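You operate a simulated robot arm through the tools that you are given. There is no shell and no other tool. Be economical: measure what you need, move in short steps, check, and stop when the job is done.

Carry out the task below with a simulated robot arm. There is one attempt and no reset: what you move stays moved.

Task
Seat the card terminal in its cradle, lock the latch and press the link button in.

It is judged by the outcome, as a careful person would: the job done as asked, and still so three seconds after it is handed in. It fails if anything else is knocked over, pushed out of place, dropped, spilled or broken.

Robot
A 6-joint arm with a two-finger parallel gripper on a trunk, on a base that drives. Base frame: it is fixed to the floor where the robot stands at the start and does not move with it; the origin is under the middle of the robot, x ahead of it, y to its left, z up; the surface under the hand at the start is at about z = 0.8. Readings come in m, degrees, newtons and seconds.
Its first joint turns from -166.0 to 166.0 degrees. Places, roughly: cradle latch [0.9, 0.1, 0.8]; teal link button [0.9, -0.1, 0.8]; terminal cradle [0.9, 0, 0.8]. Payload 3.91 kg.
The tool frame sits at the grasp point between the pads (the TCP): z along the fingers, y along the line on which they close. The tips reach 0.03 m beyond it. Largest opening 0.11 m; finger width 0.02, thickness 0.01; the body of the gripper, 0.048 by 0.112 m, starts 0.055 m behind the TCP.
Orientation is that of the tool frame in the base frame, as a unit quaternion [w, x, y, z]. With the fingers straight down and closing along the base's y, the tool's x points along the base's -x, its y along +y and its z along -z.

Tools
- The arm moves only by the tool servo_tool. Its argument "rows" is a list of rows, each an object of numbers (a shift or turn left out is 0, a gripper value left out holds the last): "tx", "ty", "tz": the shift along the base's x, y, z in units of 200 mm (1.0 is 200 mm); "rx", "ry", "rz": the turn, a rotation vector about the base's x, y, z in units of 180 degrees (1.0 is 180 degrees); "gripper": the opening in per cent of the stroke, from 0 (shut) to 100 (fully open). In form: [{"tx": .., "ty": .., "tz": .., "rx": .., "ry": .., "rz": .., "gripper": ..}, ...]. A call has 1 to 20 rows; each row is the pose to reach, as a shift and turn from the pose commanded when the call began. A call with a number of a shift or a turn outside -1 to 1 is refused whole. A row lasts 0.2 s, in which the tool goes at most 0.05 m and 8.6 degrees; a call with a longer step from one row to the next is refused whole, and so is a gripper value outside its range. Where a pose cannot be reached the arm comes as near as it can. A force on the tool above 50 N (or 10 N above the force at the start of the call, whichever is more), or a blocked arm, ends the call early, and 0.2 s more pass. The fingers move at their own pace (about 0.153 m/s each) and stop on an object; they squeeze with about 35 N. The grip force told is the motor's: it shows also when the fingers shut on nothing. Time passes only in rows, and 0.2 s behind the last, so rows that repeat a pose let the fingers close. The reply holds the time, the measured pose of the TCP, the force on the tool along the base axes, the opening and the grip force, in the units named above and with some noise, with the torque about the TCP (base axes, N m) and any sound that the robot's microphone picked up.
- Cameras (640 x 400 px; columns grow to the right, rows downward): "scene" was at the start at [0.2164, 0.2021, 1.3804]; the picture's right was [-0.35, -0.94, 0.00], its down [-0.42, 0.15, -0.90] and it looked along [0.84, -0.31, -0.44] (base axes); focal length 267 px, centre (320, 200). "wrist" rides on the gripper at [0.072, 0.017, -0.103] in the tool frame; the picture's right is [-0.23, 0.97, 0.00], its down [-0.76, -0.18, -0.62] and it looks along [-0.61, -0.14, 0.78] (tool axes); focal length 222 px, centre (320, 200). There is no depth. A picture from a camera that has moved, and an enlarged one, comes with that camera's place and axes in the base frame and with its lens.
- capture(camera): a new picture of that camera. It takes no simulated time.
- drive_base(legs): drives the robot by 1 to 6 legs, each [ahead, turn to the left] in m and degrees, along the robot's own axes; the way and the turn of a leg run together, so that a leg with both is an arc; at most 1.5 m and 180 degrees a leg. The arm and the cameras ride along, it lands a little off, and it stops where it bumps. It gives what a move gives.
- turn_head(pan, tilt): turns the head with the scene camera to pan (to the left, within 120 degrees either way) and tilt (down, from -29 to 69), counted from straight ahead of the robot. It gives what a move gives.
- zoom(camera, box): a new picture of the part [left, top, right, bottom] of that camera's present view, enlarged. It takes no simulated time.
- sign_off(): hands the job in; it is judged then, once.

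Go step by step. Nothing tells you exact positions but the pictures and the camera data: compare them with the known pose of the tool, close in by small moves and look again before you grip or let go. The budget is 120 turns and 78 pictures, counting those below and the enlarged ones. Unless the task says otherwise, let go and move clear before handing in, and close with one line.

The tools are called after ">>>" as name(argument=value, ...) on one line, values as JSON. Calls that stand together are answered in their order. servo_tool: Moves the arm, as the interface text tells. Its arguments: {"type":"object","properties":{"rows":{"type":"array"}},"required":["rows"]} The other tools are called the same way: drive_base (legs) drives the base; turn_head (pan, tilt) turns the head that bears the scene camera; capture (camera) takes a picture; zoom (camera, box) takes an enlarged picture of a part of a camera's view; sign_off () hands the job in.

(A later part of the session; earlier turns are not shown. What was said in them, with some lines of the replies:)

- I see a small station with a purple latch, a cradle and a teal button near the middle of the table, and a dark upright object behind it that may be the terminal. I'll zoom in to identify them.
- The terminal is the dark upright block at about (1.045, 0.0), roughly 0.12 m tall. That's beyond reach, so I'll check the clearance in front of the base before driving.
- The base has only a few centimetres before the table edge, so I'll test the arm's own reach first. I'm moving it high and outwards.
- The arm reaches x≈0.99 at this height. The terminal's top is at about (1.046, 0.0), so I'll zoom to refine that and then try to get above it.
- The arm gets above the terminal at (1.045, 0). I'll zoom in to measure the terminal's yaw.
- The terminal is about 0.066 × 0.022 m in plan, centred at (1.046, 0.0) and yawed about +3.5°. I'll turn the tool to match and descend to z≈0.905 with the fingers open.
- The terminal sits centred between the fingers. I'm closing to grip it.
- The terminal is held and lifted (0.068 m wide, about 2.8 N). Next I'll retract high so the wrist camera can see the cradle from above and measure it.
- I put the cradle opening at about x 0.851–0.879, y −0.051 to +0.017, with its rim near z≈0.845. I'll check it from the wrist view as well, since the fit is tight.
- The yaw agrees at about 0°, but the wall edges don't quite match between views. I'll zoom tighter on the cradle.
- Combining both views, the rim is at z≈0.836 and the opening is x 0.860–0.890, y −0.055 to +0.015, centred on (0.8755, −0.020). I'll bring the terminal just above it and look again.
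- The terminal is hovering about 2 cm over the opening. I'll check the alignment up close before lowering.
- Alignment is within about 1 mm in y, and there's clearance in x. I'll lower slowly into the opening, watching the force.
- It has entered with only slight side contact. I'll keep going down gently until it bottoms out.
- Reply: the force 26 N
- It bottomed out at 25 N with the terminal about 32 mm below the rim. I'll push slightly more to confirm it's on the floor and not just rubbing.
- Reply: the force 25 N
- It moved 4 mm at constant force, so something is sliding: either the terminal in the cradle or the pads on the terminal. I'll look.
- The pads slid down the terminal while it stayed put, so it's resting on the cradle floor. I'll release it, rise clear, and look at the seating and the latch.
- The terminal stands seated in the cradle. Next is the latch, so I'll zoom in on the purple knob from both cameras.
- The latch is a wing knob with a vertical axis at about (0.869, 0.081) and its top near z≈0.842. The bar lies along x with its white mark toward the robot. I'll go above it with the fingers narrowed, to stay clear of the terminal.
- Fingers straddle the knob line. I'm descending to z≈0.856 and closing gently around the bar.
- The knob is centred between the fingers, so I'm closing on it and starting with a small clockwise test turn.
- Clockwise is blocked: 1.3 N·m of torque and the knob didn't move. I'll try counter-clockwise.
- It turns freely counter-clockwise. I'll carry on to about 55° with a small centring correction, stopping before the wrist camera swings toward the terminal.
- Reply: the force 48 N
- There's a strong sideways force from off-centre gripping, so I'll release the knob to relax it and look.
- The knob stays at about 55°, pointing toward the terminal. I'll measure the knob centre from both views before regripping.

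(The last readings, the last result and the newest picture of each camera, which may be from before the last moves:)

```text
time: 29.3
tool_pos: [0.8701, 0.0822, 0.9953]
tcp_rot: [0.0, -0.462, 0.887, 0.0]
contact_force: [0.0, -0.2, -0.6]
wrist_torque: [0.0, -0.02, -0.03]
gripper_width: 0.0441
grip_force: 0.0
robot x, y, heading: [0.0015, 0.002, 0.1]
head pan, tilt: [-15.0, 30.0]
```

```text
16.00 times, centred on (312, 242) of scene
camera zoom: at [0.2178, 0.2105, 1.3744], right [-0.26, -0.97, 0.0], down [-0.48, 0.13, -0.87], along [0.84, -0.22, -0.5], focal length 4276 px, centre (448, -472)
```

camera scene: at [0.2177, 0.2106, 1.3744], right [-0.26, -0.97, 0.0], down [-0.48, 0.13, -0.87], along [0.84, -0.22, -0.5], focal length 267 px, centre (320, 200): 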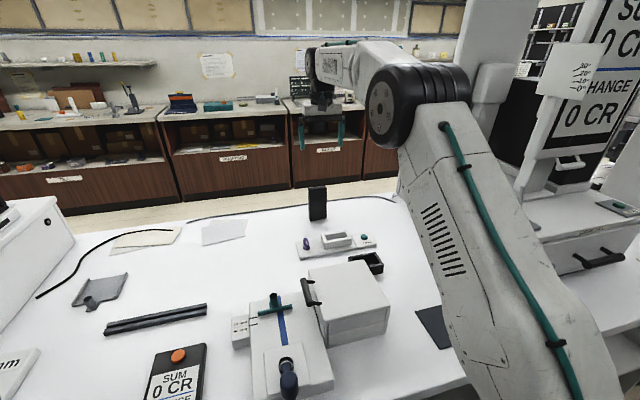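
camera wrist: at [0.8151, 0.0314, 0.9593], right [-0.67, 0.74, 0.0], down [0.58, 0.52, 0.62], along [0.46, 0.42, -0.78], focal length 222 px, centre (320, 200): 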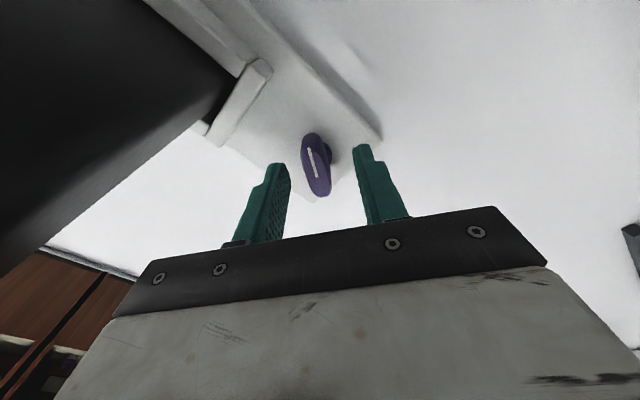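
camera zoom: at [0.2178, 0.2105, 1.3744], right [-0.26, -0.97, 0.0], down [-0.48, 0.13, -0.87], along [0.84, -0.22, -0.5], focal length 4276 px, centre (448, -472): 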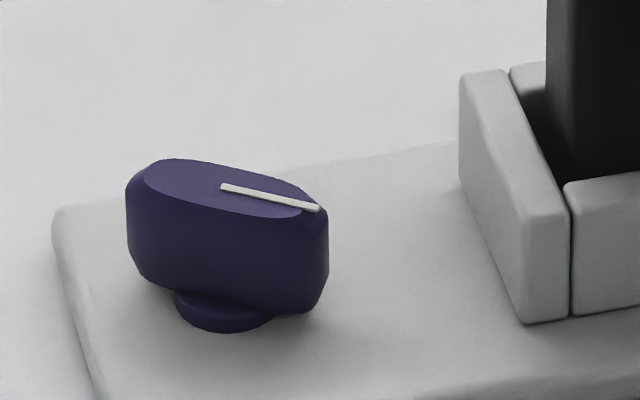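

The knob reads 54° with its axis at (0.8695, 0.081). I'll turn the tool by −180° at this safe height, so the wrist camera ends up away from the terminal, and then regrip.

>>> servo_tool(rows=[{"rz": -0.045}, {"rz": -0.09}, {"rz": -0.135}, {"rz": -0.18}, {"rz": -0.225}, {"rz": -0.27}, {"rz": -0.315}, {"rz": -0.36}, {"rz": -0.405}, {"rz": -0.45}, {"rz": -0.495}, {"rz": -0.5}, {"rz": -0.5}])

>>> servo_tool(rows=[{"rz": -0.045}, {"rz": -0.09}, {"rz": -0.135}, {"rz": -0.18}, {"rz": -0.225}, {"rz": -0.27}, {"rz": -0.315}, {"rz": -0.36}, {"rz": -0.405}, {"rz": -0.45}, {"rz": -0.495}, {"rz": -0.5}, {"rz": -0.5}])

>>> capture(camera="wrist")

```text
time: 32.1
tool_pos: [0.8718, 0.081, 0.9958]
tcp_rot: [0.0, 0.301, 0.954, 0.0]
contact_force: [0.2, -0.1, 0.6]
wrist_torque: [0.0, -0.02, 0.01]
gripper_width: 0.0438
grip_force: 0.0
robot x, y, heading: [-0.002, 0.0, 0.0]
head pan, tilt: [-15.0, 30.0]
```

```text
time: 34.9
tool_pos: [0.8713, 0.0816, 0.9956]
tcp_rot: [0.0, 0.887, 0.462, 0.0]
contact_force: [-0.5, 0.4, 0.2]
wrist_torque: [-0.01, -0.01, 0.03]
gripper_width: 0.0439
grip_force: 0.0
robot x, y, heading: [-0.0007, 0.0004, -0.1]
head pan, tilt: [-15.0, 30.0]
```

```text
36 pictures are left
camera wrist: at [0.9255, 0.1306, 1.0992], right [0.67, -0.74, 0.0], down [-0.58, -0.52, 0.62], along [-0.46, -0.42, -0.78], focal length 222 px, centre (320, 200)
```

wrist: 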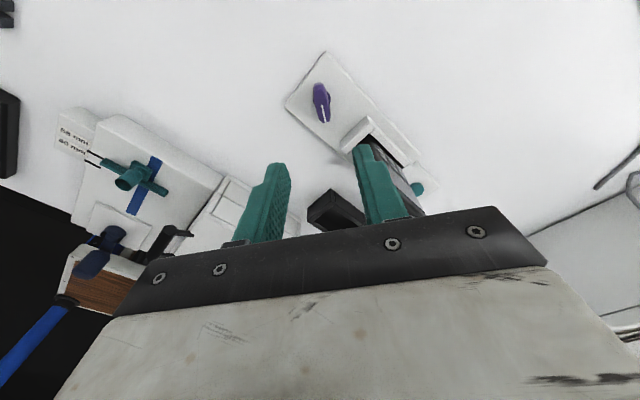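

The tool reached yaw −125°. I'll measure the knob from this view before descending.

>>> zoom(camera="wrist", box=[288, 75, 352, 131])

```text
7.14 times, centred on (320, 103) of wrist
camera zoom: at [0.9255, 0.1306, 1.0992], right [0.67, -0.74, 0.0], down [-0.58, -0.52, 0.62], along [-0.46, -0.42, -0.78], focal length 1587 px, centre (320, 893)
```

zoom: 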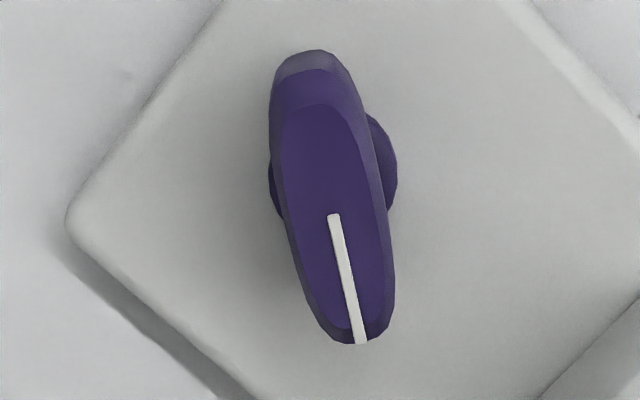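

The two opposite views put the axis at about (0.8705, 0.080). I'll shift −1.5 mm in y, descend and regrip.

>>> servo_tool(rows=[{"ty": -0.0075, "tz": -0.2}, {"ty": -0.0075, "tz": -0.4}, {"ty": -0.0075, "tz": -0.58}, {"ty": -0.0075, "tz": -0.69}, {"ty": -0.0075, "tz": -0.69}, {"ty": -0.0075, "tz": -0.69, "gripper": 20}, {"ty": -0.0075, "tz": -0.69, "gripper": 5}, {"ty": -0.0075, "tz": -0.69, "gripper": 5}])

>>> zoom(camera="scene", box=[280, 200, 360, 260])

```text
time: 36.7
tool_pos: [0.8725, 0.079, 0.8583]
tcp_rot: [0.0, 0.887, 0.462, 0.002]
contact_force: [14.9, -5.6, -6.1]
wrist_torque: [0.69, -0.95, -0.03]
gripper_width: 0.016
grip_force: 45.2
robot x, y, heading: [0.0016, -0.0028, 0.1]
head pan, tilt: [-15.0, 30.0]
```

```text
6.67 times, centred on (320, 230) of scene
camera zoom: at [0.2186, 0.2102, 1.3744], right [-0.26, -0.97, 0.0], down [-0.48, 0.13, -0.87], along [0.84, -0.22, -0.5], focal length 1782 px, centre (320, 0)
```

zoom: 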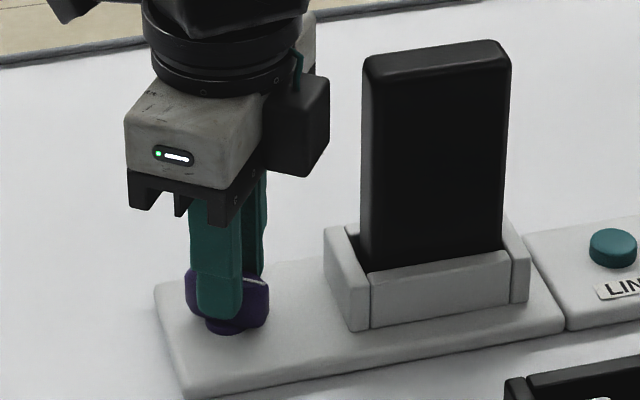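

Regripped with moderate side force. The gripper parts stay about 2 cm clear of the terminal in this orientation, so I'll turn on by 18° first with a small centring shift.

>>> servo_tool(rows=[{"tx": 0.004, "ty": -0.003, "rz": 0.02}, {"tx": 0.004, "ty": -0.003, "rz": 0.04}, {"tx": 0.004, "ty": -0.003, "rz": 0.06}, {"tx": 0.004, "ty": -0.003, "rz": 0.08}, {"tx": 0.004, "ty": -0.003, "rz": 0.1}, {"tx": 0.004, "ty": -0.003, "rz": 0.1}])

```text
time: 38.1
tool_pos: [0.8735, 0.0793, 0.8579]
tcp_rot: [0.0, 0.803, 0.596, 0.001]
contact_force: [23.9, -3.4, -8.5]
wrist_torque: [0.88, -0.91, -0.05]
gripper_width: 0.0159
grip_force: 44.7
robot x, y, heading: [-0.0009, 0.0018, -0.0]
head pan, tilt: [-15.0, 30.0]
```

The knob is at about 73° and still turning with almost no resistance. I'll continue to 90° with another small +x correction.

>>> servo_tool(rows=[{"tx": 0.006, "rz": 0.02}, {"tx": 0.006, "rz": 0.04}, {"tx": 0.006, "rz": 0.06}, {"tx": 0.006, "rz": 0.08}, {"tx": 0.006, "rz": 0.093}, {"tx": 0.006, "rz": 0.093}])

>>> zoom(camera="scene", box=[280, 200, 360, 260])

```text
time: 39.5
tool_pos: [0.8735, 0.0787, 0.8578]
tcp_rot: [0.0, 0.709, 0.705, 0.0]
contact_force: [21.1, -7.6, -7.6]
wrist_torque: [-0.61, -0.57, -0.05]
gripper_width: 0.0161
grip_force: 45.0
robot x, y, heading: [0.0, -0.0031, -0.1]
head pan, tilt: [-15.0, 30.0]
```

```text
6.67 times, centred on (320, 230) of scene
camera zoom: at [0.2188, 0.2102, 1.3743], right [-0.26, -0.97, 0.0], down [-0.48, 0.13, -0.87], along [0.84, -0.22, -0.5], focal length 1782 px, centre (320, 0)
```

zoom: 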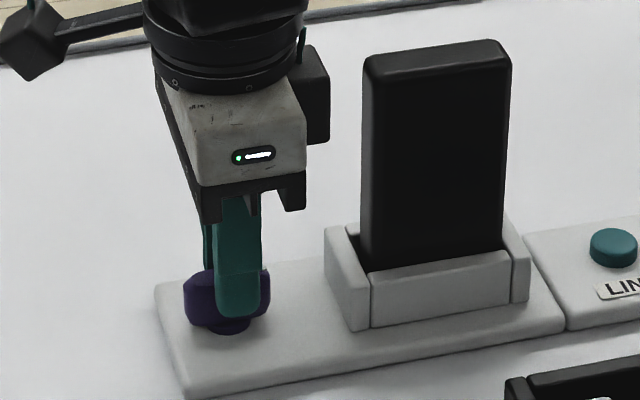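

The knob is near 90° with no stop felt yet. I'll turn a few degrees more to see whether there's one.

>>> servo_tool(rows=[{"tx": 0.004, "rz": 0.015}, {"tx": 0.004, "rz": 0.03}, {"tx": 0.004, "rz": 0.045}, {"tx": 0.004, "rz": 0.045}])

```text
time: 40.5
tool_pos: [0.8745, 0.0793, 0.8577]
tcp_rot: [-0.001, 0.657, 0.754, 0.0]
contact_force: [16.0, -5.7, -2.6]
wrist_torque: [0.18, -0.36, -1.26]
gripper_width: 0.0183
grip_force: 44.8
robot x, y, heading: [0.0005, 0.0012, -0.3]
head pan, tilt: [-15.0, 30.0]
```

The torque jumped to 1.26 N·m and the pads were forced apart, so the knob is against its end stop at about 90°. I'll release and rise straight up.

>>> servo_tool(rows=[{"gripper": 25}, {"gripper": 40}, {"gripper": 40}])

>>> servo_tool(rows=[{"tz": 0.15}, {"tz": 0.35}, {"tz": 0.55}, {"tz": 0.75}, {"tz": 0.95}, {"tz": 0.95}])

>>> zoom(camera="scene", box=[290, 200, 386, 260])

```text
time: 41.3
tool_pos: [0.8744, 0.0787, 0.8584]
tcp_rot: [0.0, 0.657, 0.754, -0.001]
contact_force: [0.4, -0.3, -0.2]
wrist_torque: [0.0, -0.02, 0.01]
gripper_width: 0.0443
grip_force: 0.1
robot x, y, heading: [-0.0015, 0.0023, 0.2]
head pan, tilt: [-15.0, 30.0]
```

```text
time: 42.7
tool_pos: [0.8744, 0.0793, 1.0482]
tcp_rot: [0.0, 0.657, 0.754, -0.001]
contact_force: [-0.2, 0.1, 0.2]
wrist_torque: [0.0, 0.02, 0.02]
gripper_width: 0.0443
grip_force: 0.0
robot x, y, heading: [-0.0011, -0.0019, -0.1]
head pan, tilt: [-15.0, 30.0]
```

```text
6.67 times, centred on (338, 230) of scene
camera zoom: at [0.2178, 0.2104, 1.3744], right [-0.26, -0.97, 0.0], down [-0.48, 0.13, -0.87], along [0.84, -0.22, -0.5], focal length 1782 px, centre (200, 0)
```

zoom: 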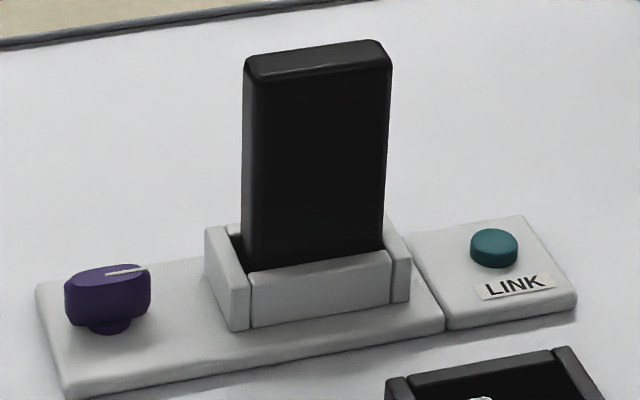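

The latch mark now points at the cradle against its stop, and it stayed there. Next is the button, at about (0.871, −0.118) with its top at z≈0.821. I'll travel high, turning the tool so the camera side faces away from the terminal.

>>> servo_tool(rows=[{"rz": 0.045, "ty": -0.08, "gripper": 20}, {"rz": 0.09, "ty": -0.16, "gripper": 0}, {"rz": 0.135, "ty": -0.25}, {"rz": 0.18, "ty": -0.33}, {"rz": 0.225, "ty": -0.42}, {"rz": 0.27, "ty": -0.5}, {"rz": 0.315, "ty": -0.58}, {"rz": 0.36, "ty": -0.67}, {"rz": 0.405, "ty": -0.75}, {"rz": 0.45, "ty": -0.83}, {"rz": 0.495, "ty": -0.92}, {"rz": 0.54, "tx": -0.017, "ty": -0.985}, {"rz": 0.54, "tx": -0.017, "ty": -0.985}])

>>> servo_tool(rows=[{"rz": 0.045}, {"rz": 0.09}, {"rz": 0.135}, {"rz": 0.18}, {"rz": 0.225}, {"rz": 0.27}, {"rz": 0.315}, {"rz": 0.36}, {"rz": 0.405}, {"rz": 0.415}, {"rz": 0.415}])

>>> capture(camera="wrist")

>>> zoom(camera="scene", box=[300, 170, 412, 260])

```text
time: 45.5
tool_pos: [0.8705, -0.1175, 1.0494]
tcp_rot: [-0.001, -0.132, 0.991, 0.0]
contact_force: [-0.2, -0.7, -0.7]
wrist_torque: [0.01, 0.01, -0.02]
gripper_width: 0.0
grip_force: 35.4
robot x, y, heading: [-0.0014, -0.001, -0.2]
head pan, tilt: [-15.0, 30.0]
```

```text
time: 47.9
tool_pos: [0.8705, -0.1172, 1.0491]
tcp_rot: [0.0, -0.707, 0.707, 0.0]
contact_force: [-0.4, -0.1, -0.4]
wrist_torque: [0.0, 0.01, -0.03]
gripper_width: 0.0
grip_force: 34.7
robot x, y, heading: [-0.0055, -0.0004, -0.0]
head pan, tilt: [-15.0, 30.0]
```

```text
31 pictures are left
camera wrist: at [0.8525, -0.1902, 1.1514], right [-0.97, 0.23, 0.0], down [0.18, 0.76, 0.62], along [0.14, 0.61, -0.78], focal length 222 px, centre (320, 200)
```

wrist: 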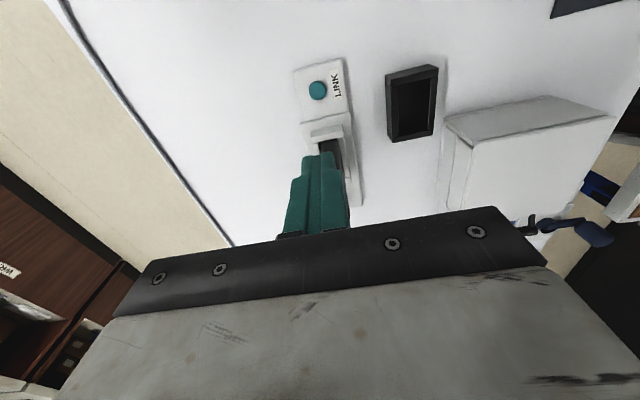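

```text
4.44 times, centred on (356, 215) of scene
camera zoom: at [0.2177, 0.2103, 1.3745], right [-0.26, -0.97, 0.0], down [-0.48, 0.13, -0.87], along [0.84, -0.22, -0.5], focal length 1188 px, centre (160, 133)
```

zoom: 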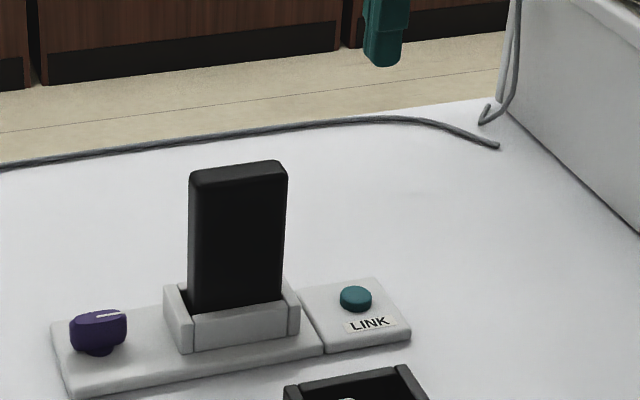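

Tool is above the button with the fingers shut. I'll descend to about 1.5 cm above it and verify.

>>> servo_tool(rows=[{"ty": -0.005, "tz": -0.2}, {"ty": -0.005, "tz": -0.4}, {"ty": -0.005, "tz": -0.6}, {"ty": -0.005, "tz": -0.8}, {"ty": -0.005, "tz": -0.91}, {"ty": -0.005, "tz": -0.91}])

>>> zoom(camera="scene", box=[320, 200, 400, 255])

>>> zoom(camera="wrist", box=[260, 60, 400, 200])

```text
time: 49.3
tool_pos: [0.8698, -0.1176, 0.866]
tcp_rot: [-0.001, -0.705, 0.709, -0.001]
contact_force: [-0.3, -0.8, 0.7]
wrist_torque: [-0.01, -0.02, -0.02]
gripper_width: 0.0002
grip_force: 34.9
robot x, y, heading: [0.0002, -0.0005, -0.0]
head pan, tilt: [-15.0, 30.0]
```

```text
7.27 times, centred on (360, 228) of scene
camera zoom: at [0.2177, 0.2104, 1.3745], right [-0.26, -0.97, 0.0], down [-0.48, 0.13, -0.87], along [0.84, -0.22, -0.5], focal length 1944 px, centre (29, 0)
```

zoom: 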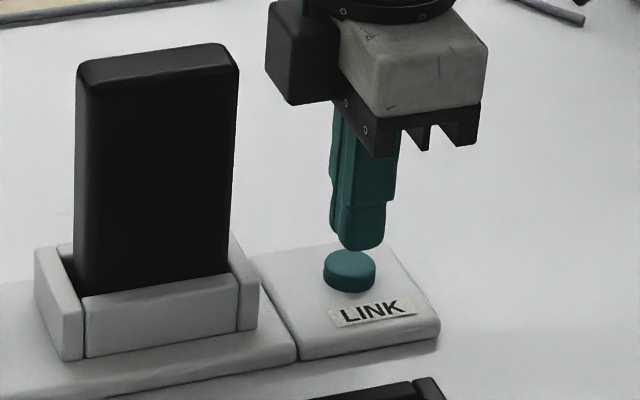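

```text
2.86 times, centred on (330, 130) of wrist
camera zoom: at [0.8522, -0.1911, 0.969], right [-0.97, 0.23, 0.0], down [0.18, 0.76, 0.62], along [0.14, 0.61, -0.78], focal length 635 px, centre (291, 400)
```

zoom: 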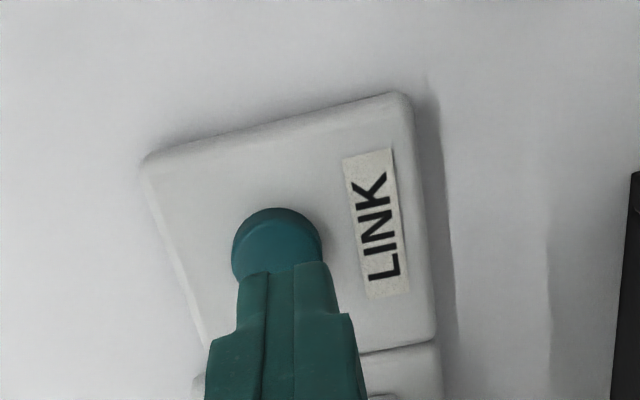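

The fingertips are over the button within about 2 mm. I'll nudge slightly and press down slowly, watching force and sound.

>>> servo_tool(rows=[{"tx": 0.007, "ty": -0.003, "tz": -0.04}, {"tx": 0.007, "ty": -0.003, "tz": -0.065}, {"tx": 0.007, "ty": -0.003, "tz": -0.075}, {"tx": 0.007, "ty": -0.003, "tz": -0.083}, {"tx": 0.007, "ty": -0.003, "tz": -0.09}, {"tx": 0.007, "ty": -0.003, "tz": -0.095}, {"tx": 0.007, "ty": -0.003, "tz": -0.1}])

>>> zoom(camera="scene", box=[320, 200, 400, 255])

```text
time: 50.9
tool_pos: [0.8719, -0.1192, 0.847]
tcp_rot: [0.0, -0.706, 0.709, 0.0]
contact_force: [0.2, 0.3, 2.0]
wrist_torque: [0.04, 0.0, 0.01]
gripper_width: 0.0
grip_force: 34.9
robot x, y, heading: [-0.0027, -0.0022, 0.2]
head pan, tilt: [-15.0, 30.0]
```

```text
7.27 times, centred on (360, 228) of scene
camera zoom: at [0.2177, 0.2104, 1.3745], right [-0.26, -0.97, 0.0], down [-0.48, 0.13, -0.87], along [0.84, -0.22, -0.5], focal length 1944 px, centre (29, 0)
```

zoom: 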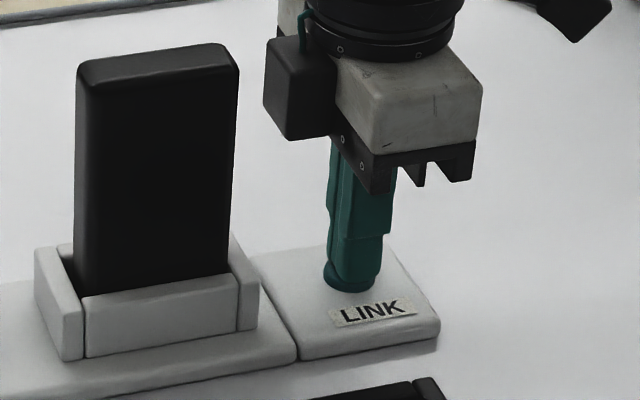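

Contact at about 2 N. I'll press further until it bottoms.

>>> servo_tool(rows=[{"tz": -0.005}, {"tz": -0.01}, {"tz": -0.015}, {"tz": -0.02}, {"tz": -0.025}, {"tz": -0.03}, {"tz": -0.03}])

```text
time: 52.5
tool_pos: [0.8713, -0.1205, 0.8419]
tcp_rot: [0.001, -0.706, 0.708, -0.001]
contact_force: [-3.5, 1.1, 16.3]
wrist_torque: [0.07, 0.13, -0.01]
gripper_width: 0.0002
grip_force: 35.0
robot x, y, heading: [-0.0004, -0.0049, -0.1]
head pan, tilt: [-15.0, 30.0]
heard: click
```

A click at 16 N, so the button has engaged. I'll back off straight up and check that it stays in.

>>> servo_tool(rows=[{"tz": 0.1}, {"tz": 0.3}, {"tz": 0.5}, {"tz": 0.7}, {"tz": 0.9}, {"tz": 0.9}])

>>> zoom(camera="scene", box=[295, 200, 391, 260])

>>> capture(camera="scene")

>>> zoom(camera="wrist", box=[280, 40, 376, 130])

```text
time: 53.9
tool_pos: [0.8721, -0.1203, 1.0216]
tcp_rot: [0.0, -0.706, 0.708, 0.0]
contact_force: [-0.3, 0.3, -0.4]
wrist_torque: [0.03, 0.02, 0.01]
gripper_width: 0.0001
grip_force: 34.7
robot x, y, heading: [-0.0001, -0.0016, -0.1]
head pan, tilt: [-15.0, 30.0]
```

```text
6.67 times, centred on (343, 230) of scene
camera zoom: at [0.2178, 0.2104, 1.3744], right [-0.26, -0.97, 0.0], down [-0.48, 0.13, -0.87], along [0.84, -0.22, -0.5], focal length 1782 px, centre (167, 0)
```

zoom: 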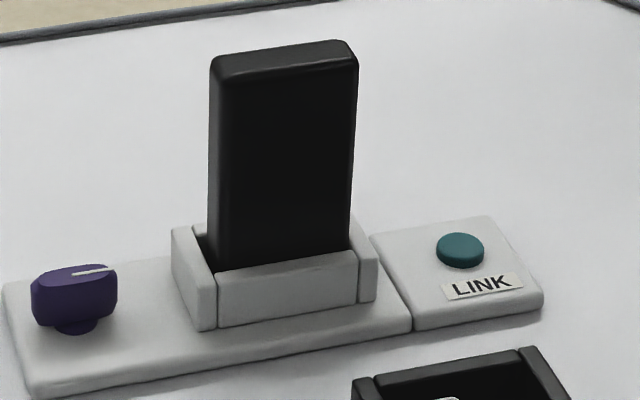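

```text
25 pictures are left
camera scene: at [0.2178, 0.2104, 1.3744], right [-0.26, -0.97, 0.0], down [-0.48, 0.13, -0.87], along [0.84, -0.22, -0.5], focal length 267 px, centre (320, 200)
```

scene: 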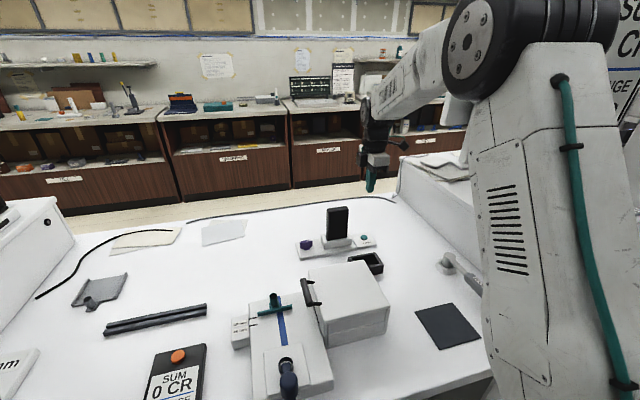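

```text
4.44 times, centred on (328, 85) of wrist
camera zoom: at [0.8541, -0.1932, 1.1245], right [-0.97, 0.23, 0.0], down [0.18, 0.76, 0.62], along [0.14, 0.61, -0.78], focal length 987 px, centre (284, 711)
```

zoom: 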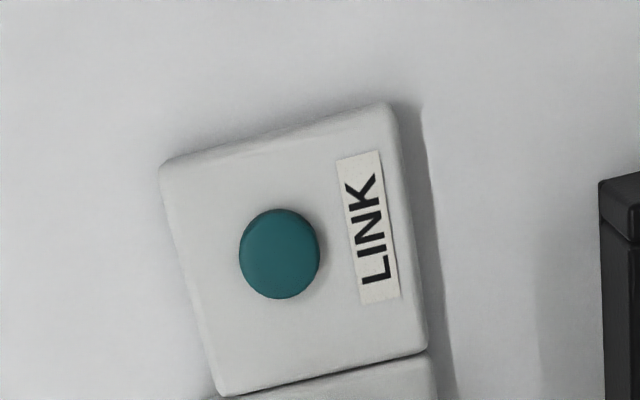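

The terminal is on the cradle floor, the latch is at its end stop pointing at the cradle, and the button sits low after its click. The arm is clear and nothing else has moved, so I'm handing in.

>>> sign_off()

```text
The job is handed in.
```

The terminal is seated in its cradle, the latch is turned about 90° to its end stop, and the link button clicked in and stayed in. The latch itself gave no click, so I judged it locked by the stop and its position.
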